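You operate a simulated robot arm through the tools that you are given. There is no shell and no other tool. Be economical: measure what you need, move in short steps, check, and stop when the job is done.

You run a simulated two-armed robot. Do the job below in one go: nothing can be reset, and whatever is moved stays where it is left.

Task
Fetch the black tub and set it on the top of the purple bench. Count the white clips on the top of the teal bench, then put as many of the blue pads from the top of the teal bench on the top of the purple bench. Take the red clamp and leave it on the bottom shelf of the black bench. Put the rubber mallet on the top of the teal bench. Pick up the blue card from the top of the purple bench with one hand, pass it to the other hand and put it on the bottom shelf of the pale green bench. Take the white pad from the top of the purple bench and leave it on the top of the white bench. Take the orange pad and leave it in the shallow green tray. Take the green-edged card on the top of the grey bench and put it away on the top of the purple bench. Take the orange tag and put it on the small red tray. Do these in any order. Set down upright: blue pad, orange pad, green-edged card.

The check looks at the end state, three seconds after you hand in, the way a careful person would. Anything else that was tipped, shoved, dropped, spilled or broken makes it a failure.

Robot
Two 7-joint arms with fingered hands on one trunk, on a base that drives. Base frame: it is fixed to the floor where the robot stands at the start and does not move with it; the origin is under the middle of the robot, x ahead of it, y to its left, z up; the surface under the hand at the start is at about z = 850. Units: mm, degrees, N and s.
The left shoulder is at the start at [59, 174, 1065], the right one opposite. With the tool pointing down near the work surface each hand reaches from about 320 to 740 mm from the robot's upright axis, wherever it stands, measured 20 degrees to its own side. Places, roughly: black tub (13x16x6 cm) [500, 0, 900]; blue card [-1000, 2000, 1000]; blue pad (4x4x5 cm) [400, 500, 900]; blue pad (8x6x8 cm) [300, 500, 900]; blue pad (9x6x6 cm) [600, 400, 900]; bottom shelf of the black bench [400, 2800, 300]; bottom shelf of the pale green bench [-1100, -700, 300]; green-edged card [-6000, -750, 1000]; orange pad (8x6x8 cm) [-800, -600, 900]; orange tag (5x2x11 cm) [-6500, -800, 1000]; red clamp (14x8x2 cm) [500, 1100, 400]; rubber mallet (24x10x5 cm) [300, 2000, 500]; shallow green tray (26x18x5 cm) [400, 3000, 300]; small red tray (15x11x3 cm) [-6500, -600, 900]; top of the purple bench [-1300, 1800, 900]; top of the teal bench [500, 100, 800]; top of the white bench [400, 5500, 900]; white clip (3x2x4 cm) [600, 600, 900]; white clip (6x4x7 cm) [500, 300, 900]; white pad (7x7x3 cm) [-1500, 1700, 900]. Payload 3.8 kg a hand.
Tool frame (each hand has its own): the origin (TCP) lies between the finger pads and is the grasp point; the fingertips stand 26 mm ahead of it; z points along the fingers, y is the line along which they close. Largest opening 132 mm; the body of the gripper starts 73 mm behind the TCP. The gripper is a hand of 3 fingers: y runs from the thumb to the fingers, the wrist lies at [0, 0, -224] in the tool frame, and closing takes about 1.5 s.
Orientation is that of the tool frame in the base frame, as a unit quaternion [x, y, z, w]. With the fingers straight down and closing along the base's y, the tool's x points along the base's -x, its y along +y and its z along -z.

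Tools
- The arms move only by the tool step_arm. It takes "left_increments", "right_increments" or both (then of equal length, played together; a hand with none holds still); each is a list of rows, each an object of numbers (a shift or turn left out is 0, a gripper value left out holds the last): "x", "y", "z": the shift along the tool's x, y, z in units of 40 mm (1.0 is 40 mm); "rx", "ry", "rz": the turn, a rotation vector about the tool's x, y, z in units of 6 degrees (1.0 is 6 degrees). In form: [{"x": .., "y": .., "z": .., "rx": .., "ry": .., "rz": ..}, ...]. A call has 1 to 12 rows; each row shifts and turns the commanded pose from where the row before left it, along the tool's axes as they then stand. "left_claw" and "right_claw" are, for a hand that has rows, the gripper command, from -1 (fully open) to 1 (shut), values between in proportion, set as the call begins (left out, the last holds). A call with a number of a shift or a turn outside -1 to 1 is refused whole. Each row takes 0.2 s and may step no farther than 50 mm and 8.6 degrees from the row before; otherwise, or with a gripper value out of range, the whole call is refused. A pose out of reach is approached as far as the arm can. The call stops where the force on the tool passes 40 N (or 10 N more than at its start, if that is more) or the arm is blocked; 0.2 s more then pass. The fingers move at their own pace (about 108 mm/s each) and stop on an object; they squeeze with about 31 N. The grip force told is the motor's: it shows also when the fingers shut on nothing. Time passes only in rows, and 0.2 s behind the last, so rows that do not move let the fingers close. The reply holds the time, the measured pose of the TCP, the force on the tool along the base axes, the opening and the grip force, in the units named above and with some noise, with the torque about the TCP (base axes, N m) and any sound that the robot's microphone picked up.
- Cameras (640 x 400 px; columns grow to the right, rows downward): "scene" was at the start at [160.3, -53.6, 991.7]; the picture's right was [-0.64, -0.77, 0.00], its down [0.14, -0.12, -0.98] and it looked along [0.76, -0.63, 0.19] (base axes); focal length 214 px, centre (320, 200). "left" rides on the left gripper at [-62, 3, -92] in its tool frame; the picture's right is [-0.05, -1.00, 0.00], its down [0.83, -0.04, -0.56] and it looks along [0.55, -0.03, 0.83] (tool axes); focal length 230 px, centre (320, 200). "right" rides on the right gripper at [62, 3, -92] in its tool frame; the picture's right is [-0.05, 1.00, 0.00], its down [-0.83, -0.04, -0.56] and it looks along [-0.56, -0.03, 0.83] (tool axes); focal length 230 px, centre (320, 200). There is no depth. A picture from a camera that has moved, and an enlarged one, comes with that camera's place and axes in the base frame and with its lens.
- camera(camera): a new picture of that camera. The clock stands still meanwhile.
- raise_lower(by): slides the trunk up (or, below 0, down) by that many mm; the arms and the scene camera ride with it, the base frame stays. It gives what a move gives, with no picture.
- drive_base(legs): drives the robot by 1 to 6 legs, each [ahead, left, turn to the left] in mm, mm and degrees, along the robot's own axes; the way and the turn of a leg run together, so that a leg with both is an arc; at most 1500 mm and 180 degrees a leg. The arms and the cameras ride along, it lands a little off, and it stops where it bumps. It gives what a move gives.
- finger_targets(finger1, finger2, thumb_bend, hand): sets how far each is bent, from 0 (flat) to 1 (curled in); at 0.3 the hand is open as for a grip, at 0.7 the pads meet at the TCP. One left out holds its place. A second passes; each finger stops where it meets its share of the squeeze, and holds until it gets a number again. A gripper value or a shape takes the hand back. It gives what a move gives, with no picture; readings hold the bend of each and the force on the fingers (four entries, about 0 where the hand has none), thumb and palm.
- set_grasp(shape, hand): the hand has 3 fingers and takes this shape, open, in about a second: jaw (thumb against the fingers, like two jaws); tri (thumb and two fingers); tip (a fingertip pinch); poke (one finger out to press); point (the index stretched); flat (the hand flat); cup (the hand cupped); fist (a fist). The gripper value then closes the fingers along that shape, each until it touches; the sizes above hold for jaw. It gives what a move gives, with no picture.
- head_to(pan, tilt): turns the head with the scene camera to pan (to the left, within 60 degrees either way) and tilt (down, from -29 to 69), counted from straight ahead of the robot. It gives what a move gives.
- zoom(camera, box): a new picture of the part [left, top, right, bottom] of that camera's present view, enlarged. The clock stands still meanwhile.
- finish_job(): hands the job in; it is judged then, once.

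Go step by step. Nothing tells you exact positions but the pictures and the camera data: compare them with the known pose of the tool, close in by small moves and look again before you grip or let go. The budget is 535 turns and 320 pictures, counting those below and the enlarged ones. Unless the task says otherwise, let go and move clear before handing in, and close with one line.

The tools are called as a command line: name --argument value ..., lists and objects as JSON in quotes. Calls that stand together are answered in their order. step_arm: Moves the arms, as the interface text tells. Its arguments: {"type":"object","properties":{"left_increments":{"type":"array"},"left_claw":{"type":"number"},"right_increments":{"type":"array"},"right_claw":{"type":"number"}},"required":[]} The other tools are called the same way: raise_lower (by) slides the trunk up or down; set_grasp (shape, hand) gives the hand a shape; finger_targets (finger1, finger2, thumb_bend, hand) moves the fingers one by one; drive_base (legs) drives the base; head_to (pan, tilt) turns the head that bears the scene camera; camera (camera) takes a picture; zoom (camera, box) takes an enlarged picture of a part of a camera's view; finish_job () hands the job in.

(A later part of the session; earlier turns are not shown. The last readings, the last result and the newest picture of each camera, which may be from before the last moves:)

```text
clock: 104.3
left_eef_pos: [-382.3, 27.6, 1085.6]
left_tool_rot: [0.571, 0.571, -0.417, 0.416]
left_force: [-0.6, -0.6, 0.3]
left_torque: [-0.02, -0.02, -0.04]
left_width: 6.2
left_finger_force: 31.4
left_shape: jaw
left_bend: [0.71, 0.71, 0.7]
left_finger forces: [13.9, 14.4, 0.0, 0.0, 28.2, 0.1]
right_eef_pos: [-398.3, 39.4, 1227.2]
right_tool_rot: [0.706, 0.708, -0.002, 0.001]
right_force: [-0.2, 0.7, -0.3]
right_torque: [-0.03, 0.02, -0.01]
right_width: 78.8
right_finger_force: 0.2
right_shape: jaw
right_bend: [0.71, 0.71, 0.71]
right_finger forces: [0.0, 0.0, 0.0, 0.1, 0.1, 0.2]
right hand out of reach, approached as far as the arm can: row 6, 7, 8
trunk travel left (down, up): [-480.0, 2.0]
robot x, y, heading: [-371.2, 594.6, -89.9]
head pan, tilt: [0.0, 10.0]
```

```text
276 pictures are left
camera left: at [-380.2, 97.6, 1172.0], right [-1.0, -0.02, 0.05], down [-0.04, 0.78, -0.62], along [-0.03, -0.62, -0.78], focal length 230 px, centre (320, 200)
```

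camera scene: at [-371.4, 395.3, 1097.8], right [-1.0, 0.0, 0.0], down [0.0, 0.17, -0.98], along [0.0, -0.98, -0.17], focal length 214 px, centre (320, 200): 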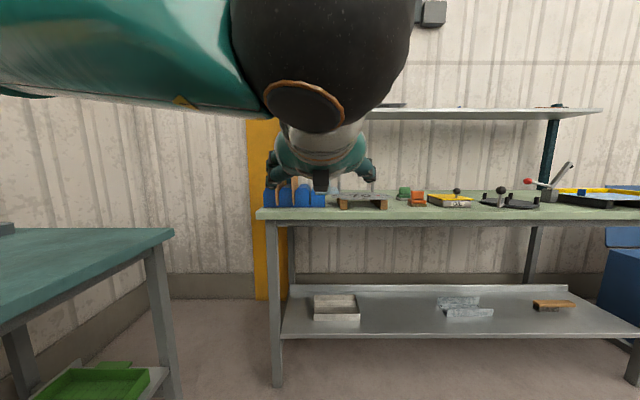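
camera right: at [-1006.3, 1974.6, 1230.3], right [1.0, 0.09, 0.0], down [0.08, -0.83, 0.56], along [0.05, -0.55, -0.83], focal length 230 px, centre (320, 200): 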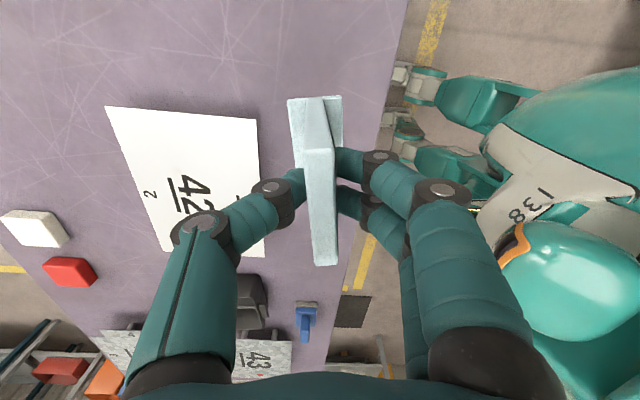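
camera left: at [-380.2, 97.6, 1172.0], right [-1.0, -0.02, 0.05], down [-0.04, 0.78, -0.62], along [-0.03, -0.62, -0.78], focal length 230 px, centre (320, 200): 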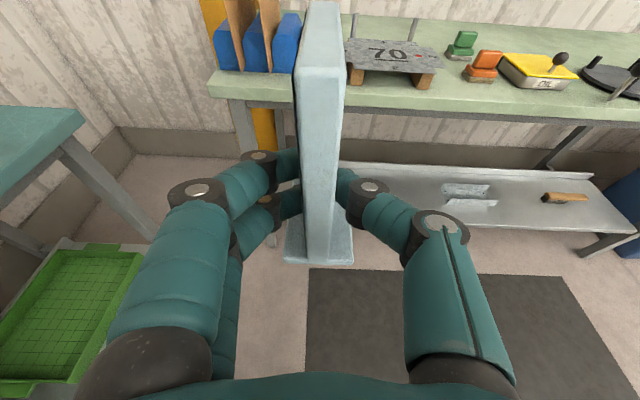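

The pass worked. Right hand retracts; I drive to stand before the free stretch of the shelf (x ≈ -850).

step_arm --right_increments '[{"x": 0.8, "y": -0.9}, {"x": 0.8, "y": -0.9}, {"x": 0.8, "y": -0.9}, {"x": 0.8, "y": -0.9}, {"x": 0.8, "y": -0.9}]'

drive_base --legs '[[380, -470, 0]]'

raise_lower --by -470

head_to --pan 0 --tilt 20

camera --camera "scene"

camera --camera "left"

```text
clock: 105.5
left_eef_pos: [-384.3, 25.9, 1084.1]
left_tool_rot: [0.572, 0.572, -0.416, 0.416]
left_force: [0.3, 0.0, 0.7]
left_torque: [0.0, -0.01, 0.04]
left_width: 6.6
left_finger_force: 31.1
left_shape: jaw
left_bend: [0.71, 0.71, 0.7]
left_finger forces: [13.9, 14.4, 0.0, 0.0, 28.2, 0.1]
right_eef_pos: [-527.6, 21.1, 1257.7]
right_tool_rot: [0.705, 0.71, 0.003, 0.002]
right_force: [-0.5, -0.2, -0.7]
right_torque: [0.02, -0.05, 0.0]
right_width: 79.0
right_finger_force: 0.0
right_shape: jaw
right_bend: [0.71, 0.71, 0.71]
right_finger forces: [0.0, 0.0, 0.0, 0.0, 0.0, 0.0]
right hand out of reach, approached as far as the arm can: row 1, 2, 3, 4, 5
trunk travel left (down, up): [-480.0, 2.0]
robot x, y, heading: [-374.0, 598.2, -90.2]
head pan, tilt: [0.0, 10.0]
```

```text
clock: 110.1
left_eef_pos: [-855.2, -354.2, 1082.5]
left_tool_rot: [0.573, 0.571, -0.417, 0.415]
left_force: [0.1, -0.1, -0.8]
left_torque: [0.01, 0.01, -0.01]
left_width: 6.5
left_finger_force: 30.8
left_shape: jaw
left_bend: [0.71, 0.71, 0.7]
left_finger forces: [13.9, 14.4, 0.0, 0.0, 28.2, 0.1]
right_eef_pos: [-998.8, -358.6, 1259.0]
right_tool_rot: [0.707, 0.707, 0.002, 0.001]
right_force: [0.3, -0.1, -0.1]
right_torque: [0.01, 0.01, 0.0]
right_width: 78.8
right_finger_force: 0.0
right_shape: jaw
right_bend: [0.71, 0.71, 0.71]
right_finger forces: [0.0, 0.0, 0.1, 0.1, 0.1, 0.0]
trunk travel left (down, up): [-480.0, 2.0]
robot x, y, heading: [-841.0, 214.9, -90.2]
head pan, tilt: [0.0, 10.0]
```

```text
refused: -470 is not a number from -400 to 400
```

```text
clock: 110.8
left_eef_pos: [-856.6, -353.7, 1082.8]
left_tool_rot: [0.573, 0.571, -0.416, 0.415]
left_force: [-0.2, 0.4, 0.1]
left_torque: [0.03, -0.01, 0.01]
left_width: 6.6
left_finger_force: 31.2
left_shape: jaw
left_bend: [0.71, 0.71, 0.7]
left_finger forces: [13.9, 14.4, 0.0, 0.0, 28.2, 0.0]
right_eef_pos: [-999.1, -359.9, 1258.7]
right_tool_rot: [0.707, 0.707, 0.0, 0.0]
right_force: [-0.4, 0.0, 0.9]
right_torque: [0.03, 0.02, 0.01]
right_width: 79.0
right_finger_force: 0.0
right_shape: jaw
right_bend: [0.71, 0.71, 0.71]
right_finger forces: [0.0, 0.0, 0.0, 0.0, 0.0, 0.1]
trunk travel left (down, up): [-480.0, 2.0]
robot x, y, heading: [-842.1, 219.1, -90.5]
head pan, tilt: [0.0, 20.0]
```

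```text
275 pictures are left
camera scene: at [-842.5, 14.6, 1081.6], right [-1.0, 0.0, 0.0], down [0.0, 0.34, -0.94], along [0.0, -0.94, -0.34], focal length 214 px, centre (320, 200)
```

scene: 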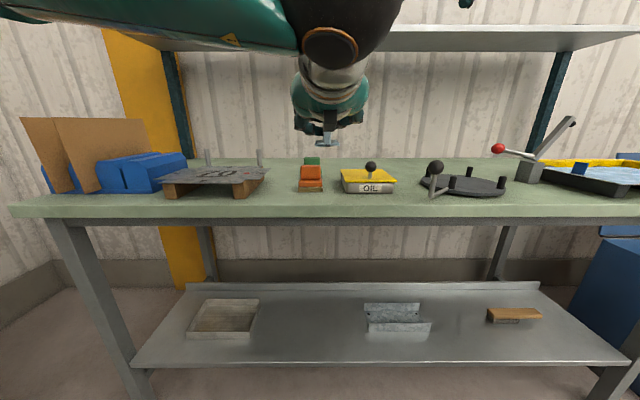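

```text
274 pictures are left
camera left: at [-853.5, -284.7, 1170.6], right [-1.0, -0.01, 0.05], down [-0.04, 0.78, -0.62], along [-0.03, -0.62, -0.78], focal length 230 px, centre (320, 200)
```

left: 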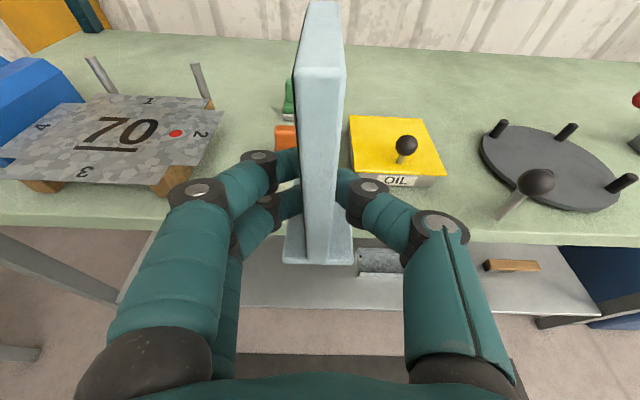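

The middle of the shelf at x ≈ -850 is free. I retract the right hand more, and lower the trunk.

step_arm --right_increments '[{"x": 0.8, "z": 0.5}, {"x": 0.8, "z": 0.5}, {"x": 0.8, "z": 0.5}, {"x": 0.8}, {"x": 0.8}]'

raise_lower --by -400

raise_lower --by -70

step_arm --left_increments '[{"x": 0.951, "z": 0.309}, {"x": 0.951, "z": 0.309}, {"x": 0.951, "z": 0.309}, {"x": 0.951, "z": 0.309}, {"x": 0.951, "z": 0.309}, {"x": 0.951, "z": 0.309}]'

```text
clock: 112.0
left_eef_pos: [-855.9, -354.5, 1082.5]
left_tool_rot: [0.573, 0.571, -0.417, 0.415]
left_force: [0.3, 0.2, -0.6]
left_torque: [0.02, 0.01, 0.01]
left_width: 6.3
left_finger_force: 31.1
left_shape: jaw
left_bend: [0.71, 0.71, 0.7]
left_finger forces: [13.9, 14.4, 0.0, 0.1, 28.2, 0.0]
right_eef_pos: [-998.9, -358.5, 1263.3]
right_tool_rot: [0.707, 0.707, 0.0, 0.001]
right_force: [-0.2, -0.3, -0.2]
right_torque: [-0.01, 0.0, 0.06]
right_width: 79.1
right_finger_force: 0.0
right_shape: jaw
right_bend: [0.71, 0.71, 0.71]
right_finger forces: [0.1, 0.0, 0.0, 0.1, 0.0, 0.0]
right hand out of reach, approached as far as the arm can: row 1, 2, 3, 4, 5
trunk travel left (down, up): [-480.0, 2.0]
robot x, y, heading: [-846.0, 216.0, -90.1]
head pan, tilt: [0.0, 20.0]
```

```text
clock: 113.9
left_eef_pos: [-856.3, -354.2, 900.2]
left_tool_rot: [0.575, 0.573, -0.414, 0.412]
left_force: [-0.2, 0.5, -0.1]
left_torque: [0.01, -0.02, -0.02]
left_width: 6.6
left_finger_force: 31.2
left_shape: jaw
left_bend: [0.71, 0.71, 0.7]
left_finger forces: [13.8, 14.4, 0.0, 0.1, 28.1, 0.0]
right_eef_pos: [-997.8, -405.2, 833.4]
right_tool_rot: [0.688, 0.692, 0.157, -0.151]
right_force: [-0.8, 17.4, 14.5]
right_torque: [-1.9, -0.28, 0.4]
right_width: 79.1
right_finger_force: 0.0
right_shape: jaw
right_bend: [0.71, 0.71, 0.71]
right_finger forces: [0.0, 14.6, 0.0, 0.0, 0.0, 14.0]
trunk travel left (down, up): [-300.0, 181.0]
robot x, y, heading: [-839.5, 210.5, -90.5]
head pan, tilt: [0.0, 20.0]
stopped: the force on the tool passed its limit at 65 N (the readings are from after the stop); the commanded pose is now the measured one
```

```text
clock: 114.3
left_eef_pos: [-855.9, -351.9, 891.9]
left_tool_rot: [0.575, 0.573, -0.414, 0.411]
left_force: [-0.3, 0.0, -0.5]
left_torque: [-0.02, 0.0, -0.02]
left_width: 6.6
left_finger_force: 31.1
left_shape: jaw
left_bend: [0.71, 0.71, 0.7]
left_finger forces: [13.8, 14.4, 0.0, 0.0, 28.2, 0.1]
right_eef_pos: [-996.6, -406.0, 833.1]
right_tool_rot: [0.688, 0.693, 0.157, -0.146]
right_force: [-0.6, 21.5, 15.2]
right_torque: [-2.15, -0.13, 0.47]
right_width: 79.1
right_finger_force: 0.0
right_shape: jaw
right_bend: [0.71, 0.71, 0.71]
right_finger forces: [0.0, 15.3, 0.1, 0.1, 0.1, 16.9]
trunk travel left (down, up): [-293.0, 189.0]
robot x, y, heading: [-842.5, 217.6, -90.2]
head pan, tilt: [0.0, 20.0]
stopped: the force on the tool passed its limit at 54 N (the readings are from after the stop); the commanded pose is now the measured one
```

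```text
clock: 115.7
left_eef_pos: [-856.9, -350.4, 651.6]
left_tool_rot: [0.575, 0.572, -0.415, 0.412]
left_force: [-0.5, 0.2, -1.1]
left_torque: [0.02, -0.03, 0.0]
left_width: 6.2
left_finger_force: 31.1
left_shape: jaw
left_bend: [0.71, 0.71, 0.7]
left_finger forces: [13.7, 14.2, 0.1, 0.1, 27.8, 0.0]
right_eef_pos: [-996.6, -406.0, 833.7]
right_tool_rot: [0.689, 0.692, 0.156, -0.146]
right_force: [-1.4, 21.5, 23.3]
right_torque: [-2.54, -0.35, 0.42]
right_width: 78.9
right_finger_force: 0.0
right_shape: jaw
right_bend: [0.71, 0.71, 0.71]
right_finger forces: [0.0, 15.5, 0.0, 0.1, 0.0, 21.8]
trunk travel left (down, up): [-293.0, 189.0]
robot x, y, heading: [-840.1, 218.7, -90.4]
head pan, tilt: [0.0, 20.0]
```

The right fingers caught the bench's front edge while lowering. I pull the right hand back and up at once, then check.

step_arm --right_increments '[{"x": 0.5}, {"x": 0.7}, {"x": 0.7}, {"x": 0.7}, {"x": 0.7}]'

camera --camera "scene"

camera --camera "left"

```text
clock: 116.9
left_eef_pos: [-856.8, -350.3, 652.6]
left_tool_rot: [0.575, 0.573, -0.415, 0.412]
left_force: [0.4, -0.2, -0.1]
left_torque: [0.01, -0.04, -0.01]
left_width: 6.3
left_finger_force: 31.4
left_shape: jaw
left_bend: [0.71, 0.71, 0.7]
left_finger forces: [13.7, 14.3, 0.1, 0.0, 27.8, 0.0]
right_eef_pos: [-997.1, -406.6, 834.2]
right_tool_rot: [0.689, 0.692, 0.156, -0.146]
right_force: [-1.3, 20.8, 24.6]
right_torque: [-2.56, -0.34, 0.49]
right_width: 78.6
right_finger_force: 0.0
right_shape: jaw
right_bend: [0.71, 0.71, 0.71]
right_finger forces: [0.0, 15.2, 0.0, 0.0, 0.1, 22.2]
right hand out of reach, approached as far as the arm can: row 1, 2, 3, 4, 5
trunk travel left (down, up): [-293.0, 189.0]
robot x, y, heading: [-843.8, 215.1, -90.4]
head pan, tilt: [0.0, 20.0]
```

```text
273 pictures are left
camera scene: at [-842.4, 40.2, 860.3], right [-1.0, 0.0, 0.0], down [0.0, 0.34, -0.94], along [0.0, -0.94, -0.34], focal length 214 px, centre (320, 200)
```

scene: 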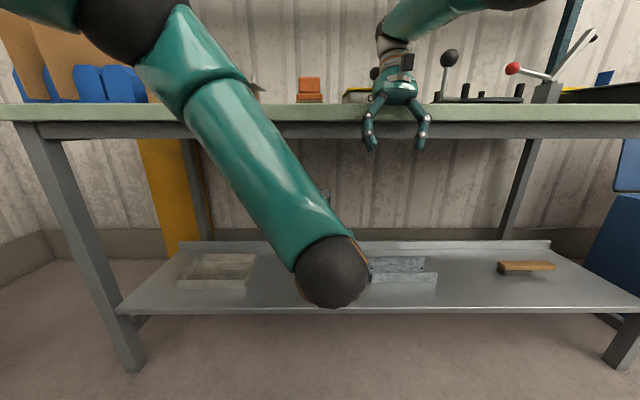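

```text
272 pictures are left
camera left: at [-854.0, -281.3, 740.7], right [-1.0, -0.01, 0.05], down [-0.04, 0.79, -0.61], along [-0.03, -0.61, -0.79], focal length 230 px, centre (320, 200)
```

left: 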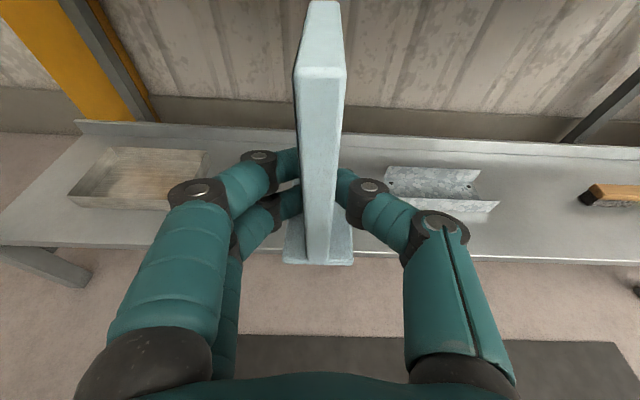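

The right arm is stuck near full stretch. I back the base off so it clears the bench, then try to bend it with a sideways move.

drive_base --legs '[[-200, 0, 0]]'

step_arm --right_increments '[{"y": -1}, {"y": -1}, {"y": -1}, {"y": -1}, {"ry": -1}, {"ry": -1}]'

```text
clock: 118.5
left_eef_pos: [-855.9, -151.0, 650.9]
left_tool_rot: [0.575, 0.574, -0.413, 0.412]
left_force: [-0.6, -0.4, 0.3]
left_torque: [0.0, -0.03, -0.04]
left_width: 6.7
left_finger_force: 30.6
left_shape: jaw
left_bend: [0.71, 0.71, 0.7]
left_finger forces: [13.7, 14.1, 0.0, 0.1, 27.7, 0.0]
right_eef_pos: [-997.0, -207.7, 830.4]
right_tool_rot: [0.689, 0.693, 0.156, -0.147]
right_force: [-0.5, 0.2, 0.2]
right_torque: [-0.06, -0.01, -0.01]
right_width: 79.0
right_finger_force: 0.1
right_shape: jaw
right_bend: [0.71, 0.71, 0.71]
right_finger forces: [0.0, 0.0, 0.0, 0.0, 0.0, 0.0]
trunk travel left (down, up): [-293.0, 189.0]
robot x, y, heading: [-844.2, 420.1, -90.1]
head pan, tilt: [0.0, 20.0]
```

```text
clock: 119.9
left_eef_pos: [-855.0, -151.0, 650.0]
left_tool_rot: [0.575, 0.574, -0.412, 0.411]
left_force: [0.3, -0.7, -0.3]
left_torque: [0.01, 0.0, -0.02]
left_width: 6.6
left_finger_force: 31.1
left_shape: jaw
left_bend: [0.71, 0.71, 0.7]
left_finger forces: [13.8, 14.0, 0.1, 0.1, 27.8, 0.0]
right_eef_pos: [-1133.0, -210.2, 818.8]
right_tool_rot: [0.702, 0.703, 0.083, -0.073]
right_force: [0.6, 0.0, -0.1]
right_torque: [-0.01, 0.02, 0.0]
right_width: 79.2
right_finger_force: 0.0
right_shape: jaw
right_bend: [0.71, 0.71, 0.71]
right_finger forces: [0.0, 0.0, 0.0, 0.1, 0.1, 0.1]
right hand out of reach, approached as far as the arm can: row 1, 2, 4
trunk travel left (down, up): [-293.0, 189.0]
robot x, y, heading: [-844.3, 417.3, -90.3]
head pan, tilt: [0.0, 20.0]
```

step_arm --right_increments '[{"x": 0.5}, {"x": 0.7}, {"x": 0.7}, {"x": 0.7}, {"x": 0.7}, {"x": 0.7}, {"x": 0.7}]'

```text
clock: 121.5
left_eef_pos: [-856.4, -151.1, 649.8]
left_tool_rot: [0.576, 0.573, -0.413, 0.411]
left_force: [0.0, 0.0, 0.4]
left_torque: [0.02, 0.0, 0.01]
left_width: 6.5
left_finger_force: 30.7
left_shape: jaw
left_bend: [0.71, 0.71, 0.7]
left_finger forces: [13.7, 14.1, 0.0, 0.1, 27.8, 0.0]
right_eef_pos: [-1133.2, -25.6, 863.4]
right_tool_rot: [0.702, 0.704, 0.084, -0.073]
right_force: [0.0, -0.4, -0.2]
right_torque: [-0.03, 0.05, 0.0]
right_width: 78.9
right_finger_force: 0.0
right_shape: jaw
right_bend: [0.71, 0.71, 0.71]
right_finger forces: [0.0, 0.0, 0.0, 0.0, 0.1, 0.0]
trunk travel left (down, up): [-293.0, 189.0]
robot x, y, heading: [-840.5, 417.0, -90.5]
head pan, tilt: [0.0, 20.0]
```

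The right arm bends again. I tuck it in closer and straighten it, then lower the trunk.

step_arm --right_increments '[{"x": 0.8, "ry": -1}, {"x": 0.8, "ry": -1}, {"x": 0.8}, {"x": 0.8}]'

raise_lower --by -285

camera --camera "scene"

```text
clock: 122.5
left_eef_pos: [-854.5, -150.2, 650.4]
left_tool_rot: [0.575, 0.574, -0.412, 0.411]
left_force: [0.5, 0.8, 0.4]
left_torque: [0.0, 0.01, 0.0]
left_width: 6.5
left_finger_force: 30.9
left_shape: jaw
left_bend: [0.71, 0.71, 0.7]
left_finger forces: [13.7, 14.1, 0.0, 0.0, 27.9, 0.0]
right_eef_pos: [-1133.9, 101.8, 874.0]
right_tool_rot: [0.707, 0.707, 0.011, 0.001]
right_force: [0.4, -0.9, -0.2]
right_torque: [-0.03, 0.0, -0.03]
right_width: 79.2
right_finger_force: 0.1
right_shape: jaw
right_bend: [0.71, 0.71, 0.71]
right_finger forces: [0.0, 0.0, 0.0, 0.1, 0.0, 0.0]
trunk travel left (down, up): [-293.0, 189.0]
robot x, y, heading: [-838.4, 419.0, -90.3]
head pan, tilt: [0.0, 20.0]
```

```text
clock: 125.4
left_eef_pos: [-855.7, -151.1, 365.9]
left_tool_rot: [0.576, 0.573, -0.414, 0.411]
left_force: [0.5, 0.2, -0.6]
left_torque: [0.02, 0.0, -0.03]
left_width: 6.5
left_finger_force: 30.6
left_shape: jaw
left_bend: [0.71, 0.71, 0.7]
left_finger forces: [13.8, 14.2, 0.0, 0.0, 27.9, 0.0]
right_eef_pos: [-1133.9, 67.2, 540.7]
right_tool_rot: [0.703, 0.703, 0.081, -0.07]
right_force: [0.3, 0.3, -0.8]
right_torque: [-0.01, 0.03, 0.0]
right_width: 79.1
right_finger_force: 0.0
right_shape: jaw
right_bend: [0.71, 0.71, 0.71]
right_finger forces: [0.0, 0.0, 0.1, 0.0, 0.0, 0.0]
trunk travel left (down, up): [-8.0, 474.0]
robot x, y, heading: [-841.8, 415.6, -90.4]
head pan, tilt: [0.0, 20.0]
```

```text
271 pictures are left
camera scene: at [-841.8, 223.1, 578.7], right [-1.0, 0.0, 0.0], down [0.0, 0.34, -0.94], along [0.0, -0.94, -0.34], focal length 214 px, centre (320, 200)
```

scene: 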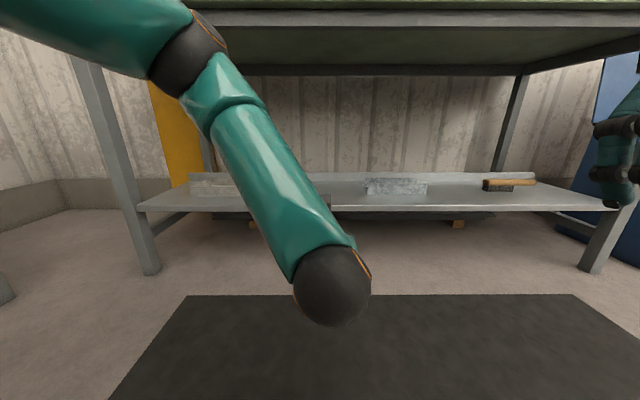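

Shelf is at about z 265. I tuck the right hand a bit more and drive forward in two parts, watching.

step_arm --right_increments '[{"x": 0.8}, {"x": 0.8}]'

drive_base --legs '[[330, 0, 0]]'

camera --camera "left"

camera --camera "scene"

```text
clock: 126.0
left_eef_pos: [-855.4, -152.0, 366.0]
left_tool_rot: [0.575, 0.574, -0.412, 0.411]
left_force: [-1.0, 0.6, 0.1]
left_torque: [0.01, 0.01, 0.01]
left_width: 6.6
left_finger_force: 30.8
left_shape: jaw
left_bend: [0.71, 0.71, 0.7]
left_finger forces: [13.8, 14.2, 0.0, 0.0, 27.9, 0.0]
right_eef_pos: [-1144.0, 79.1, 568.0]
right_tool_rot: [0.703, 0.703, 0.081, -0.069]
right_force: [0.2, -0.9, 0.9]
right_torque: [0.02, -0.05, -0.01]
right_width: 79.0
right_finger_force: 0.0
right_shape: jaw
right_bend: [0.71, 0.71, 0.71]
right_finger forces: [0.0, 0.1, 0.0, 0.0, 0.0, 0.0]
right hand out of reach, approached as far as the arm can: row 1, 2
trunk travel left (down, up): [-8.0, 474.0]
robot x, y, heading: [-843.9, 416.4, -90.2]
head pan, tilt: [0.0, 20.0]
```

```text
clock: 128.2
left_eef_pos: [-855.2, -478.6, 365.7]
left_tool_rot: [0.575, 0.574, -0.413, 0.412]
left_force: [0.9, 0.7, 0.2]
left_torque: [-0.04, 0.03, -0.02]
left_width: 6.2
left_finger_force: 31.3
left_shape: jaw
left_bend: [0.71, 0.71, 0.7]
left_finger forces: [13.7, 14.3, 0.0, 0.0, 28.0, 0.1]
right_eef_pos: [-1142.4, -250.7, 569.5]
right_tool_rot: [0.702, 0.704, 0.081, -0.071]
right_force: [0.0, 0.4, -0.2]
right_torque: [0.01, 0.02, -0.03]
right_width: 79.0
right_finger_force: 0.0
right_shape: jaw
right_bend: [0.71, 0.71, 0.71]
right_finger forces: [0.0, 0.0, 0.0, 0.0, 0.1, 0.1]
trunk travel left (down, up): [-8.0, 474.0]
robot x, y, heading: [-845.8, 88.3, -90.2]
head pan, tilt: [0.0, 20.0]
```

```text
270 pictures are left
camera left: at [-852.6, -410.5, 453.7], right [-1.0, -0.02, 0.05], down [-0.04, 0.79, -0.61], along [-0.03, -0.61, -0.79], focal length 230 px, centre (320, 200)
```

left: 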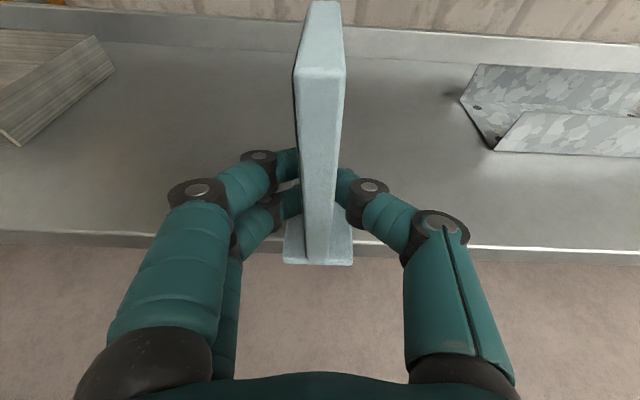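

```text
269 pictures are left
camera scene: at [-842.1, -104.6, 578.7], right [-1.0, 0.0, 0.0], down [0.0, 0.34, -0.94], along [0.0, -0.94, -0.34], focal length 214 px, centre (320, 200)
```

scene: 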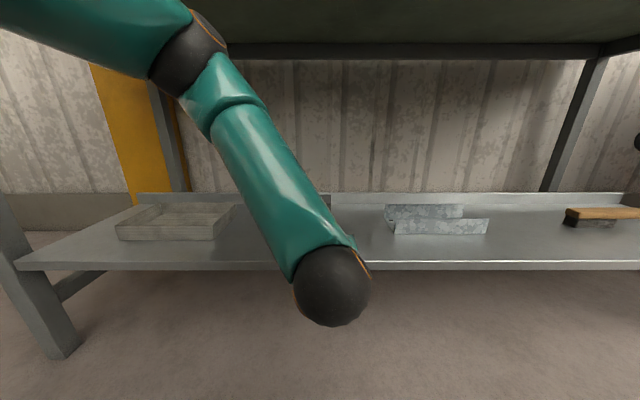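

drive_base --legs '[[130, 0, 0]]'

step_arm --left_increments '[{"x": 0.476, "z": 0.155}, {"x": 0.476, "z": 0.155}, {"x": 0.19, "z": 0.062}]'

camera --camera "left"

```text
clock: 129.4
left_eef_pos: [-854.0, -606.8, 364.6]
left_tool_rot: [0.574, 0.575, -0.412, 0.412]
left_force: [-0.2, 0.1, -0.7]
left_torque: [-0.01, 0.0, 0.02]
left_width: 6.9
left_finger_force: 31.2
left_shape: jaw
left_bend: [0.71, 0.71, 0.7]
left_finger forces: [13.7, 14.2, 0.0, 0.0, 28.0, 0.0]
right_eef_pos: [-1143.6, -379.9, 567.7]
right_tool_rot: [0.701, 0.705, 0.082, -0.072]
right_force: [-0.4, -0.1, 0.0]
right_torque: [0.0, 0.01, -0.01]
right_width: 79.0
right_finger_force: 0.1
right_shape: jaw
right_bend: [0.71, 0.71, 0.71]
right_finger forces: [0.1, 0.0, 0.0, 0.0, 0.0, 0.0]
trunk travel left (down, up): [-8.0, 474.0]
robot x, y, heading: [-840.5, -38.5, -89.9]
head pan, tilt: [0.0, 20.0]
```

```text
clock: 130.1
left_eef_pos: [-857.3, -611.6, 336.2]
left_tool_rot: [0.565, 0.571, -0.423, 0.42]
left_force: [-0.3, 3.2, 15.2]
left_torque: [-0.21, -0.11, -0.01]
left_width: 7.5
left_finger_force: 31.2
left_shape: jaw
left_bend: [0.71, 0.71, 0.71]
left_finger forces: [15.8, 17.7, 0.0, 0.0, 33.2, 0.0]
right_eef_pos: [-1143.0, -378.9, 567.6]
right_tool_rot: [0.701, 0.705, 0.081, -0.071]
right_force: [0.1, 0.1, -0.6]
right_torque: [0.05, 0.01, 0.04]
right_width: 79.3
right_finger_force: 0.1
right_shape: jaw
right_bend: [0.71, 0.71, 0.71]
right_finger forces: [0.0, 0.1, 0.0, 0.0, 0.1, 0.0]
trunk travel left (down, up): [-8.0, 474.0]
robot x, y, heading: [-843.3, -40.8, -90.2]
head pan, tilt: [0.0, 20.0]
stopped in row 3 (left hand): the force on the tool passed its limit at 48 N (the readings are from after the stop); the commanded pose is now the measured one
```

```text
268 pictures are left
camera left: at [-854.7, -540.7, 422.6], right [-1.0, -0.02, 0.06], down [-0.05, 0.77, -0.63], along [-0.03, -0.64, -0.77], focal length 230 px, centre (320, 200)
```

left: 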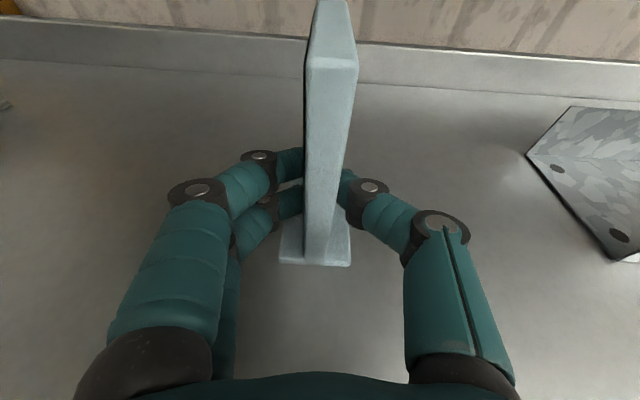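

Contact with the shelf. I open the left hand and draw back.

step_arm --left_increments '[{}, {}, {}, {}, {}, {}]' --left_claw -0.6

step_arm --left_increments '[{"x": 0.25, "z": -0.76}, {"x": 0.25, "z": -0.76}, {"x": 0.2, "z": -0.8}]'

camera --camera "left"

```text
clock: 131.5
left_eef_pos: [-856.7, -610.0, 333.5]
left_tool_rot: [0.567, 0.572, -0.42, 0.418]
left_force: [0.2, -0.8, 0.0]
left_torque: [0.0, -0.01, -0.03]
left_width: 105.4
left_finger_force: 0.1
left_shape: jaw
left_bend: [0.59, 0.59, 0.56]
left_finger forces: [0.1, 0.1, 0.0, 0.1, 0.1, 0.1]
right_eef_pos: [-1143.3, -380.2, 567.9]
right_tool_rot: [0.701, 0.705, 0.082, -0.071]
right_force: [0.6, -0.2, -0.1]
right_torque: [0.01, -0.01, 0.01]
right_width: 79.0
right_finger_force: 0.0
right_shape: jaw
right_bend: [0.71, 0.71, 0.71]
right_finger forces: [0.0, 0.0, 0.0, 0.1, 0.0, 0.0]
trunk travel left (down, up): [-8.0, 474.0]
robot x, y, heading: [-841.1, -35.8, -90.1]
head pan, tilt: [0.0, 20.0]
```

```text
clock: 132.3
left_eef_pos: [-855.6, -513.1, 334.8]
left_tool_rot: [0.566, 0.572, -0.42, 0.419]
left_force: [0.2, -0.2, 0.1]
left_torque: [0.0, 0.0, -0.03]
left_width: 105.3
left_finger_force: 0.1
left_shape: jaw
left_bend: [0.59, 0.59, 0.56]
left_finger forces: [0.0, 0.0, 0.0, 0.0, 0.0, 0.0]
right_eef_pos: [-1143.6, -380.6, 568.0]
right_tool_rot: [0.701, 0.705, 0.081, -0.071]
right_force: [0.4, -0.4, -1.2]
right_torque: [0.0, 0.0, -0.01]
right_width: 79.1
right_finger_force: 0.0
right_shape: jaw
right_bend: [0.71, 0.71, 0.71]
right_finger forces: [0.0, 0.1, 0.0, 0.0, 0.0, 0.1]
trunk travel left (down, up): [-8.0, 474.0]
robot x, y, heading: [-842.5, -38.5, -89.8]
head pan, tilt: [0.0, 20.0]
```

```text
267 pictures are left
camera left: at [-853.7, -442.6, 421.0], right [-1.0, -0.02, 0.06], down [-0.05, 0.78, -0.63], along [-0.03, -0.63, -0.78], focal length 230 px, centre (320, 200)
```

left: 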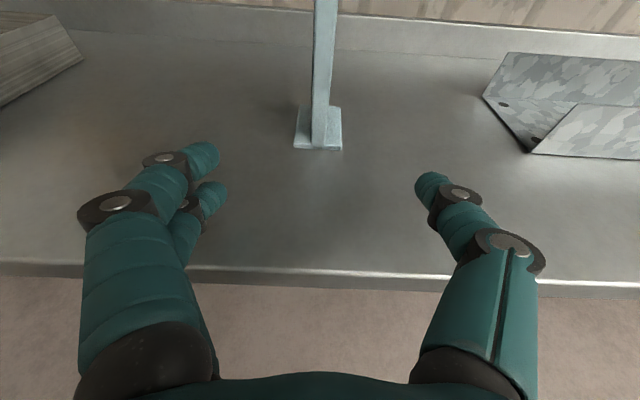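

The card stands on the shelf. I back off, raise the trunk and point the left hand down again for the orange pad.

drive_base --legs '[[-250, 0, 0]]'

raise_lower --by 400

step_arm --left_increments '[{"ry": 1}, {"ry": 1}, {"ry": 1}, {"ry": 1}, {"ry": 1}, {"ry": 1}, {"ry": 1}, {"ry": 1}, {"ry": 1}, {"ry": 1}, {"ry": 1}, {"ry": 1}]'

raise_lower --by 70

camera --camera "scene"

```text
clock: 134.1
left_eef_pos: [-856.4, -261.6, 335.5]
left_tool_rot: [0.568, 0.571, -0.421, 0.417]
left_force: [-0.3, 0.1, -0.6]
left_torque: [-0.02, -0.02, 0.0]
left_width: 105.6
left_finger_force: 0.1
left_shape: jaw
left_bend: [0.59, 0.59, 0.56]
left_finger forces: [0.1, 0.0, 0.0, 0.1, 0.1, 0.0]
right_eef_pos: [-1143.7, -127.5, 568.0]
right_tool_rot: [0.701, 0.705, 0.081, -0.072]
right_force: [0.5, 0.4, 0.0]
right_torque: [0.01, 0.01, 0.0]
right_width: 79.2
right_finger_force: 0.1
right_shape: jaw
right_bend: [0.71, 0.71, 0.71]
right_finger forces: [0.0, 0.0, 0.0, 0.0, 0.0, 0.0]
trunk travel left (down, up): [-8.0, 474.0]
robot x, y, heading: [-842.4, 212.1, -89.9]
head pan, tilt: [0.0, 20.0]
```

```text
clock: 138.0
left_eef_pos: [-856.0, -262.3, 734.0]
left_tool_rot: [0.568, 0.572, -0.42, 0.417]
left_force: [-0.6, 0.3, -0.4]
left_torque: [0.0, 0.03, -0.01]
left_width: 105.4
left_finger_force: 0.1
left_shape: jaw
left_bend: [0.59, 0.59, 0.56]
left_finger forces: [0.1, 0.0, 0.0, 0.0, 0.0, 0.0]
right_eef_pos: [-1144.5, -128.8, 966.9]
right_tool_rot: [0.701, 0.705, 0.082, -0.071]
right_force: [0.3, -0.5, 0.1]
right_torque: [-0.01, 0.02, 0.02]
right_width: 79.0
right_finger_force: 0.1
right_shape: jaw
right_bend: [0.71, 0.71, 0.71]
right_finger forces: [0.0, 0.0, 0.0, 0.0, 0.0, 0.0]
trunk travel left (down, up): [-408.0, 74.0]
robot x, y, heading: [-843.9, 209.2, -89.9]
head pan, tilt: [0.0, 20.0]
```

```text
clock: 140.6
left_eef_pos: [-857.6, -261.8, 734.4]
left_tool_rot: [0.706, 0.708, -0.006, 0.001]
left_force: [-0.4, 0.1, 0.6]
left_torque: [0.03, 0.02, 0.04]
left_width: 105.3
left_finger_force: 0.0
left_shape: jaw
left_bend: [0.59, 0.59, 0.56]
left_finger forces: [0.0, 0.0, 0.1, 0.0, 0.0, 0.1]
right_eef_pos: [-1142.5, -128.3, 968.3]
right_tool_rot: [0.701, 0.705, 0.081, -0.071]
right_force: [0.7, 1.0, -0.1]
right_torque: [0.0, -0.02, 0.02]
right_width: 79.1
right_finger_force: 0.0
right_shape: jaw
right_bend: [0.71, 0.71, 0.71]
right_finger forces: [0.1, 0.0, 0.1, 0.1, 0.0, 0.1]
trunk travel left (down, up): [-408.0, 74.0]
robot x, y, heading: [-844.4, 215.4, -89.9]
head pan, tilt: [0.0, 20.0]
```

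```text
clock: 141.7
left_eef_pos: [-855.1, -261.8, 802.6]
left_tool_rot: [0.706, 0.709, -0.006, 0.001]
left_force: [-0.9, 0.2, -0.1]
left_torque: [0.0, -0.01, -0.03]
left_width: 105.6
left_finger_force: 0.1
left_shape: jaw
left_bend: [0.59, 0.59, 0.56]
left_finger forces: [0.1, 0.0, 0.1, 0.1, 0.1, 0.0]
right_eef_pos: [-1142.8, -129.0, 1037.7]
right_tool_rot: [0.701, 0.705, 0.083, -0.072]
right_force: [0.2, 0.1, -0.5]
right_torque: [0.02, 0.03, 0.0]
right_width: 78.9
right_finger_force: 0.0
right_shape: jaw
right_bend: [0.71, 0.71, 0.71]
right_finger forces: [0.1, 0.0, 0.1, 0.1, 0.0, 0.0]
trunk travel left (down, up): [-478.0, 4.0]
robot x, y, heading: [-844.0, 215.3, -90.1]
head pan, tilt: [0.0, 20.0]
```

```text
266 pictures are left
camera scene: at [-842.0, 10.4, 1078.5], right [-1.0, 0.0, 0.0], down [0.0, 0.34, -0.94], along [0.0, -0.94, -0.34], focal length 214 px, centre (320, 200)
```

scene: 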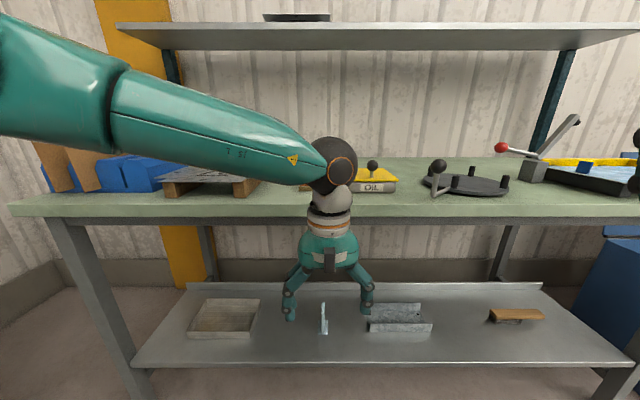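

The card stands on the shelf. Now I raise and turn the left hand for the orange pad at about (-812, -589).

step_arm --left_increments '[{"z": -1}, {"z": -1}, {"z": -1}, {"z": -1}, {"z": -1}, {"z": -1}, {"z": -1}, {"z": -1}, {"rz": 1}, {"rz": 1}, {"rz": 1}, {"rz": 1}]' --left_claw -1

step_arm --left_increments '[{"rz": 1}, {"rz": 1}, {"rz": 1}, {"rz": 1}, {"rz": 1}, {"rz": 1}, {"rz": 1}, {"rz": 1}, {"rz": 1}, {"rz": 1}, {"rz": 1}]' --right_increments '[{"z": -0.7}, {"z": -0.7}, {"z": -0.7}, {}, {}, {}, {}, {}, {}, {}, {}]'

drive_base --legs '[[300, -60, 0]]'

camera --camera "left"

camera --camera "scene"

```text
clock: 144.2
left_eef_pos: [-853.8, -259.6, 1124.6]
left_tool_rot: [0.838, 0.545, -0.006, 0.002]
left_force: [-0.6, 0.2, 0.0]
left_torque: [-0.03, 0.01, -0.01]
left_width: 131.9
left_finger_force: 0.0
left_shape: jaw
left_bend: [0.3, 0.3, 0.3]
left_finger forces: [0.0, 0.0, 0.0, 0.0, 0.1, 0.0]
right_eef_pos: [-1143.5, -128.4, 1038.1]
right_tool_rot: [0.701, 0.705, 0.082, -0.071]
right_force: [-0.5, -0.2, 0.0]
right_torque: [0.01, -0.02, 0.0]
right_width: 78.9
right_finger_force: 0.0
right_shape: jaw
right_bend: [0.71, 0.71, 0.71]
right_finger forces: [0.1, 0.0, 0.1, 0.0, 0.0, 0.0]
trunk travel left (down, up): [-478.0, 4.0]
robot x, y, heading: [-842.4, 210.7, -90.0]
head pan, tilt: [0.0, 20.0]
```

```text
clock: 146.7
left_eef_pos: [-854.5, -258.3, 1123.8]
left_tool_rot: [1.0, 0.0, -0.003, 0.007]
left_force: [-0.3, 0.2, -0.7]
left_torque: [0.01, 0.02, -0.01]
left_width: 131.9
left_finger_force: 0.0
left_shape: jaw
left_bend: [0.3, 0.3, 0.3]
left_finger forces: [0.0, 0.0, 0.0, 0.0, 0.0, 0.0]
right_eef_pos: [-1145.4, -147.3, 1119.4]
right_tool_rot: [0.702, 0.704, 0.081, -0.071]
right_force: [-0.6, 0.0, -0.2]
right_torque: [0.02, -0.02, 0.0]
right_width: 79.1
right_finger_force: 0.2
right_shape: jaw
right_bend: [0.71, 0.71, 0.71]
right_finger forces: [0.0, 0.0, 0.0, 0.0, 0.1, 0.0]
trunk travel left (down, up): [-478.0, 4.0]
robot x, y, heading: [-841.4, 210.8, -90.1]
head pan, tilt: [0.0, 20.0]
```

```text
clock: 148.7
left_eef_pos: [-912.0, -559.4, 1125.1]
left_tool_rot: [1.0, 0.004, -0.003, 0.006]
left_force: [-1.0, -0.7, -0.1]
left_torque: [0.05, -0.01, -0.01]
left_width: 131.9
left_finger_force: 0.1
left_shape: jaw
left_bend: [0.3, 0.3, 0.3]
left_finger forces: [0.0, 0.1, 0.0, 0.0, 0.0, 0.0]
right_eef_pos: [-1202.8, -448.4, 1120.5]
right_tool_rot: [0.7, 0.706, 0.082, -0.071]
right_force: [1.1, -0.7, -0.3]
right_torque: [0.0, 0.02, 0.02]
right_width: 79.1
right_finger_force: 0.0
right_shape: jaw
right_bend: [0.71, 0.71, 0.71]
right_finger forces: [0.0, 0.0, 0.0, 0.1, 0.0, 0.1]
trunk travel left (down, up): [-478.0, 4.0]
robot x, y, heading: [-899.8, -89.9, -89.8]
head pan, tilt: [0.0, 20.0]
```

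```text
265 pictures are left
camera left: at [-973.9, -561.0, 1217.8], right [-0.06, 1.0, -0.01], down [0.83, 0.06, 0.55], along [0.55, 0.02, -0.84], focal length 230 px, centre (320, 200)
```

left: 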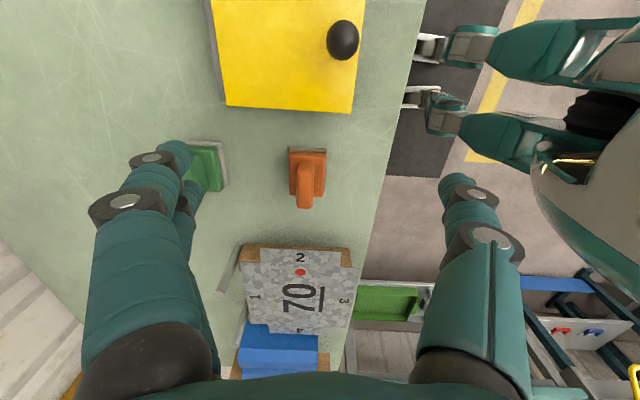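

```text
264 pictures are left
camera scene: at [-900.6, -290.3, 1078.9], right [-1.0, 0.0, 0.0], down [0.0, 0.34, -0.94], along [0.0, -0.94, -0.34], focal length 214 px, centre (320, 200)
```

scene: 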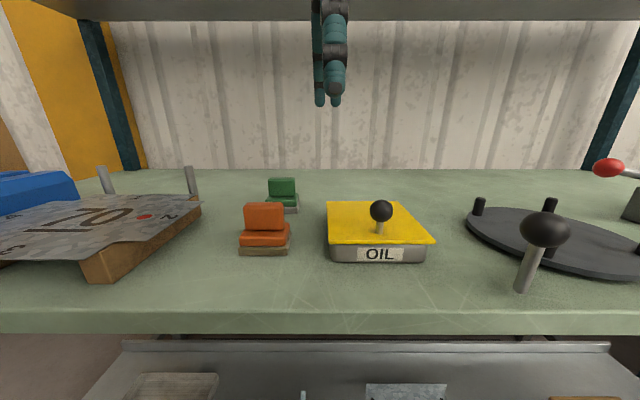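

Like the blue pad. I move above the orange knob and descend partway.

step_arm --left_increments '[{"x": 0.8, "y": 0.13}, {"x": 0.8, "y": 0.13}, {"x": 0.75, "y": 0.13}, {"z": 0.9}, {"z": 0.9}, {"z": 0.8}]'

camera --camera "left"

```text
clock: 150.1
left_eef_pos: [-817.4, -575.7, 1019.2]
left_tool_rot: [1.0, 0.004, -0.003, 0.006]
left_force: [-0.2, 0.1, -0.7]
left_torque: [0.03, -0.02, 0.0]
left_width: 131.9
left_finger_force: 0.0
left_shape: jaw
left_bend: [0.3, 0.3, 0.3]
left_finger forces: [0.0, 0.1, 0.1, 0.0, 0.1, 0.1]
right_eef_pos: [-1203.0, -448.8, 1120.0]
right_tool_rot: [0.7, 0.706, 0.082, -0.071]
right_force: [-0.3, 0.4, -0.4]
right_torque: [0.01, -0.03, 0.01]
right_width: 78.9
right_finger_force: 0.0
right_shape: jaw
right_bend: [0.71, 0.71, 0.71]
right_finger forces: [0.0, 0.1, 0.0, 0.0, 0.1, 0.0]
trunk travel left (down, up): [-478.0, 4.0]
robot x, y, heading: [-902.4, -87.4, -89.8]
head pan, tilt: [0.0, 20.0]
```

```text
263 pictures are left
camera left: at [-879.5, -577.5, 1112.7], right [-0.06, 1.0, -0.01], down [0.83, 0.06, 0.55], along [0.55, 0.02, -0.84], focal length 230 px, centre (320, 200)
```

left: 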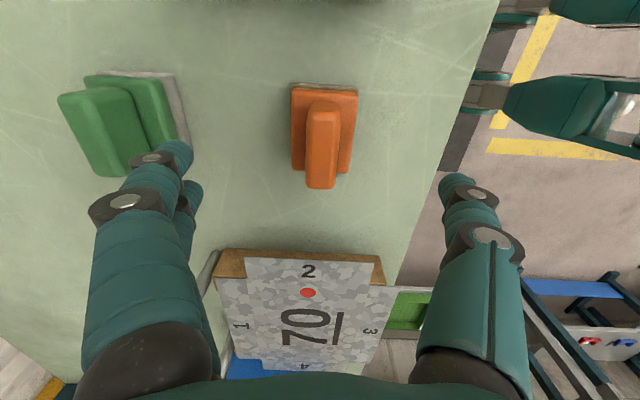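

step_arm --left_increments '[{"x": -0.15, "y": -0.05, "z": 0.4}, {"z": 0.6}, {"z": 0.6}, {"z": 0.12}]'

step_arm --left_increments '[{}, {}, {}, {}, {}, {}, {}, {}]' --left_claw 1

camera --camera "left"

```text
clock: 151.1
left_eef_pos: [-824.9, -574.8, 951.1]
left_tool_rot: [1.0, 0.004, -0.003, 0.006]
left_force: [0.3, -0.6, 0.0]
left_torque: [-0.02, 0.02, 0.02]
left_width: 131.9
left_finger_force: 0.1
left_shape: jaw
left_bend: [0.3, 0.3, 0.3]
left_finger forces: [0.0, 0.0, 0.1, 0.0, 0.1, 0.1]
right_eef_pos: [-1202.7, -448.8, 1120.3]
right_tool_rot: [0.7, 0.706, 0.081, -0.071]
right_force: [-0.4, -0.9, 0.2]
right_torque: [0.0, 0.05, -0.02]
right_width: 79.1
right_finger_force: 0.1
right_shape: jaw
right_bend: [0.71, 0.71, 0.71]
right_finger forces: [0.0, 0.0, 0.0, 0.1, 0.0, 0.0]
trunk travel left (down, up): [-478.0, 4.0]
robot x, y, heading: [-902.0, -89.0, -89.5]
head pan, tilt: [0.0, 20.0]
```

```text
clock: 152.9
left_eef_pos: [-825.5, -574.0, 953.6]
left_tool_rot: [1.0, 0.004, -0.004, 0.009]
left_force: [-0.5, -2.8, 26.7]
left_torque: [-0.05, -0.01, -0.06]
left_width: 34.8
left_finger_force: 31.1
left_shape: jaw
left_bend: [0.74, 0.74, 0.7]
left_finger forces: [19.1, 19.0, 0.0, 0.0, 38.7, 0.0]
right_eef_pos: [-1203.2, -447.3, 1120.9]
right_tool_rot: [0.7, 0.706, 0.081, -0.069]
right_force: [-0.2, -0.2, 0.3]
right_torque: [-0.03, -0.01, 0.01]
right_width: 79.0
right_finger_force: 0.1
right_shape: jaw
right_bend: [0.71, 0.71, 0.71]
right_finger forces: [0.0, 0.0, 0.0, 0.1, 0.1, 0.1]
trunk travel left (down, up): [-478.0, 4.0]
robot x, y, heading: [-902.6, -89.6, -89.8]
head pan, tilt: [0.0, 20.0]
```

```text
262 pictures are left
camera left: at [-887.0, -575.6, 1047.2], right [-0.06, 1.0, -0.02], down [0.83, 0.06, 0.55], along [0.55, 0.02, -0.84], focal length 230 px, centre (320, 200)
```

left: 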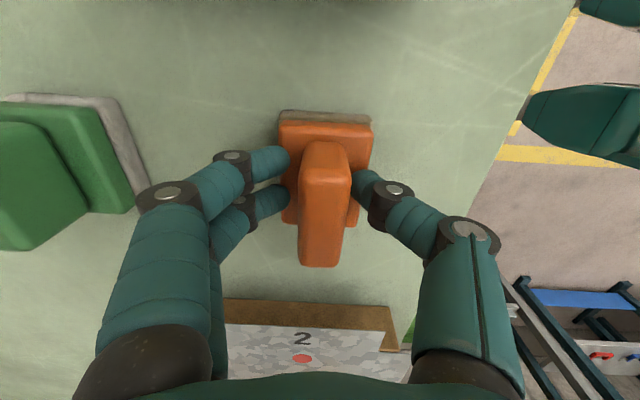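

The orange pad is gripped. I lift, back off and turn toward -x to look along the aisle to the grey bench.

step_arm --left_increments '[{"z": -0.4}, {"z": -0.9}, {"z": -0.9}, {"z": -0.9}, {"z": -0.9}]'

drive_base --legs '[[-350, 0, 0], [0, 0, -90]]'

head_to --pan 0 --tilt 5

camera --camera "scene"

```text
clock: 154.1
left_eef_pos: [-823.6, -571.7, 1112.8]
left_tool_rot: [1.0, 0.004, -0.002, 0.007]
left_force: [-0.1, 0.3, -0.8]
left_torque: [-0.02, 0.01, 0.02]
left_width: 33.1
left_finger_force: 30.8
left_shape: jaw
left_bend: [0.74, 0.74, 0.7]
left_finger forces: [14.3, 13.5, 0.1, 0.1, 30.2, 0.0]
right_eef_pos: [-1204.1, -448.5, 1119.8]
right_tool_rot: [0.7, 0.706, 0.082, -0.07]
right_force: [0.7, 0.5, -0.3]
right_torque: [-0.01, -0.04, -0.02]
right_width: 79.1
right_finger_force: 0.1
right_shape: jaw
right_bend: [0.71, 0.71, 0.71]
right_finger forces: [0.1, 0.1, 0.1, 0.0, 0.0, 0.1]
trunk travel left (down, up): [-478.0, 4.0]
robot x, y, heading: [-902.1, -90.5, -89.7]
head pan, tilt: [0.0, 20.0]
```

```text
clock: 160.2
left_eef_pos: [-1389.0, 187.9, 1110.6]
left_tool_rot: [0.708, -0.706, -0.007, 0.002]
left_force: [-0.1, -0.1, -1.6]
left_torque: [0.04, -0.04, 0.0]
left_width: 33.1
left_finger_force: 30.9
left_shape: jaw
left_bend: [0.74, 0.74, 0.7]
left_finger forces: [14.1, 13.2, 0.0, 0.0, 29.2, 0.1]
right_eef_pos: [-1262.0, 565.7, 1119.6]
right_tool_rot: [0.994, 0.001, 0.106, 0.008]
right_force: [0.4, -1.0, 0.3]
right_torque: [0.0, -0.01, -0.01]
right_width: 78.9
right_finger_force: 0.1
right_shape: jaw
right_bend: [0.71, 0.71, 0.71]
right_finger forces: [0.0, 0.0, 0.1, 0.0, 0.0, 0.1]
trunk travel left (down, up): [-478.0, 4.0]
robot x, y, heading: [-905.5, 264.5, 179.7]
head pan, tilt: [0.0, 20.0]
```

```text
clock: 161.0
left_eef_pos: [-1388.7, 187.1, 1111.6]
left_tool_rot: [-0.707, 0.707, 0.007, -0.002]
left_force: [-0.9, -0.4, -1.2]
left_torque: [-0.02, -0.05, -0.01]
left_width: 33.3
left_finger_force: 31.0
left_shape: jaw
left_bend: [0.74, 0.74, 0.7]
left_finger forces: [14.1, 13.2, 0.1, 0.1, 29.3, 0.1]
right_eef_pos: [-1261.0, 567.0, 1121.1]
right_tool_rot: [0.994, 0.001, 0.107, 0.007]
right_force: [-0.4, 0.0, 0.1]
right_torque: [0.0, 0.02, -0.02]
right_width: 79.0
right_finger_force: 0.0
right_shape: jaw
right_bend: [0.71, 0.71, 0.71]
right_finger forces: [0.1, 0.1, 0.1, 0.1, 0.0, 0.1]
trunk travel left (down, up): [-478.0, 4.0]
robot x, y, heading: [-903.1, 262.4, 179.9]
head pan, tilt: [0.0, 5.0]
```

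```text
261 pictures are left
camera scene: at [-1103.0, 263.5, 1103.0], right [0.0, 1.0, 0.0], down [0.09, 0.0, -1.0], along [-1.0, 0.0, -0.09], focal length 214 px, centre (320, 200)
```

scene: 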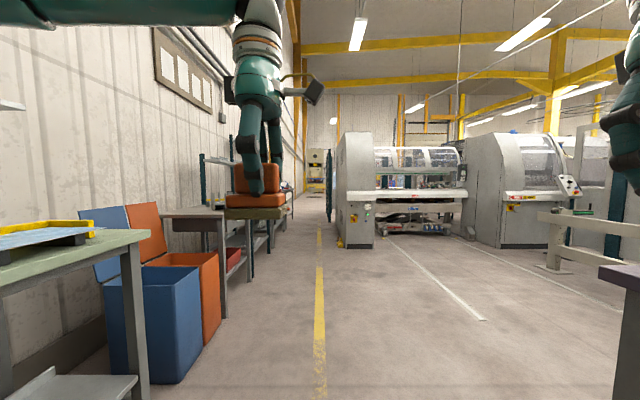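

The aisle is clear along y ≈ 100. I drive 3.5 m down it and look again.

drive_base --legs '[[700, 140, 0], [1500, 0, 0], [1300, 0, 0]]'

head_to --pan 25 --tilt 12

camera --camera "scene"

```text
clock: 178.1
left_eef_pos: [-4899.6, 35.9, 1111.3]
left_tool_rot: [0.712, -0.702, -0.007, 0.002]
left_force: [-0.1, -0.4, -0.8]
left_torque: [0.01, 0.03, 0.02]
left_width: 33.1
left_finger_force: 31.0
left_shape: jaw
left_bend: [0.74, 0.74, 0.7]
left_finger forces: [13.9, 12.9, 0.0, 0.1, 28.6, 0.1]
right_eef_pos: [-4777.0, 414.3, 1119.7]
right_tool_rot: [0.994, 0.007, 0.107, 0.007]
right_force: [0.4, -0.9, 0.6]
right_torque: [0.06, 0.0, 0.0]
right_width: 79.1
right_finger_force: 0.1
right_shape: jaw
right_bend: [0.71, 0.71, 0.71]
right_finger forces: [0.0, 0.1, 0.1, 0.1, 0.0, 0.0]
trunk travel left (down, up): [-478.0, 4.0]
robot x, y, heading: [-4415.4, 115.6, -179.5]
head pan, tilt: [0.0, 5.0]
```

```text
clock: 179.0
left_eef_pos: [-4900.9, 33.8, 1111.6]
left_tool_rot: [0.712, -0.702, -0.006, 0.002]
left_force: [0.4, 0.1, -0.4]
left_torque: [0.01, 0.02, -0.02]
left_width: 32.9
left_finger_force: 31.0
left_shape: jaw
left_bend: [0.74, 0.74, 0.7]
left_finger forces: [14.1, 13.1, 0.0, 0.1, 28.6, 0.0]
right_eef_pos: [-4777.4, 415.8, 1119.8]
right_tool_rot: [0.994, 0.008, 0.107, 0.007]
right_force: [-0.3, 0.3, -0.4]
right_torque: [0.0, 0.02, -0.02]
right_width: 79.2
right_finger_force: 0.1
right_shape: jaw
right_bend: [0.71, 0.71, 0.71]
right_finger forces: [0.0, 0.0, 0.0, 0.0, 0.0, 0.0]
trunk travel left (down, up): [-478.0, 4.0]
robot x, y, heading: [-4415.8, 116.8, -179.4]
head pan, tilt: [25.0, 12.0]
```

```text
260 pictures are left
camera scene: at [-4607.1, 75.2, 1091.8], right [-0.43, 0.9, 0.0], down [0.19, 0.09, -0.98], along [-0.88, -0.42, -0.21], focal length 214 px, centre (320, 200)
```

scene: 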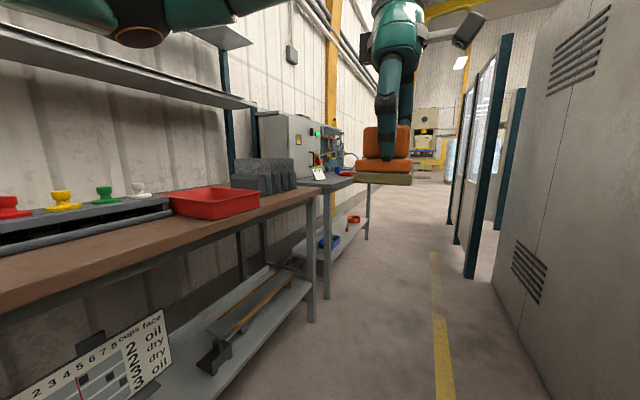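

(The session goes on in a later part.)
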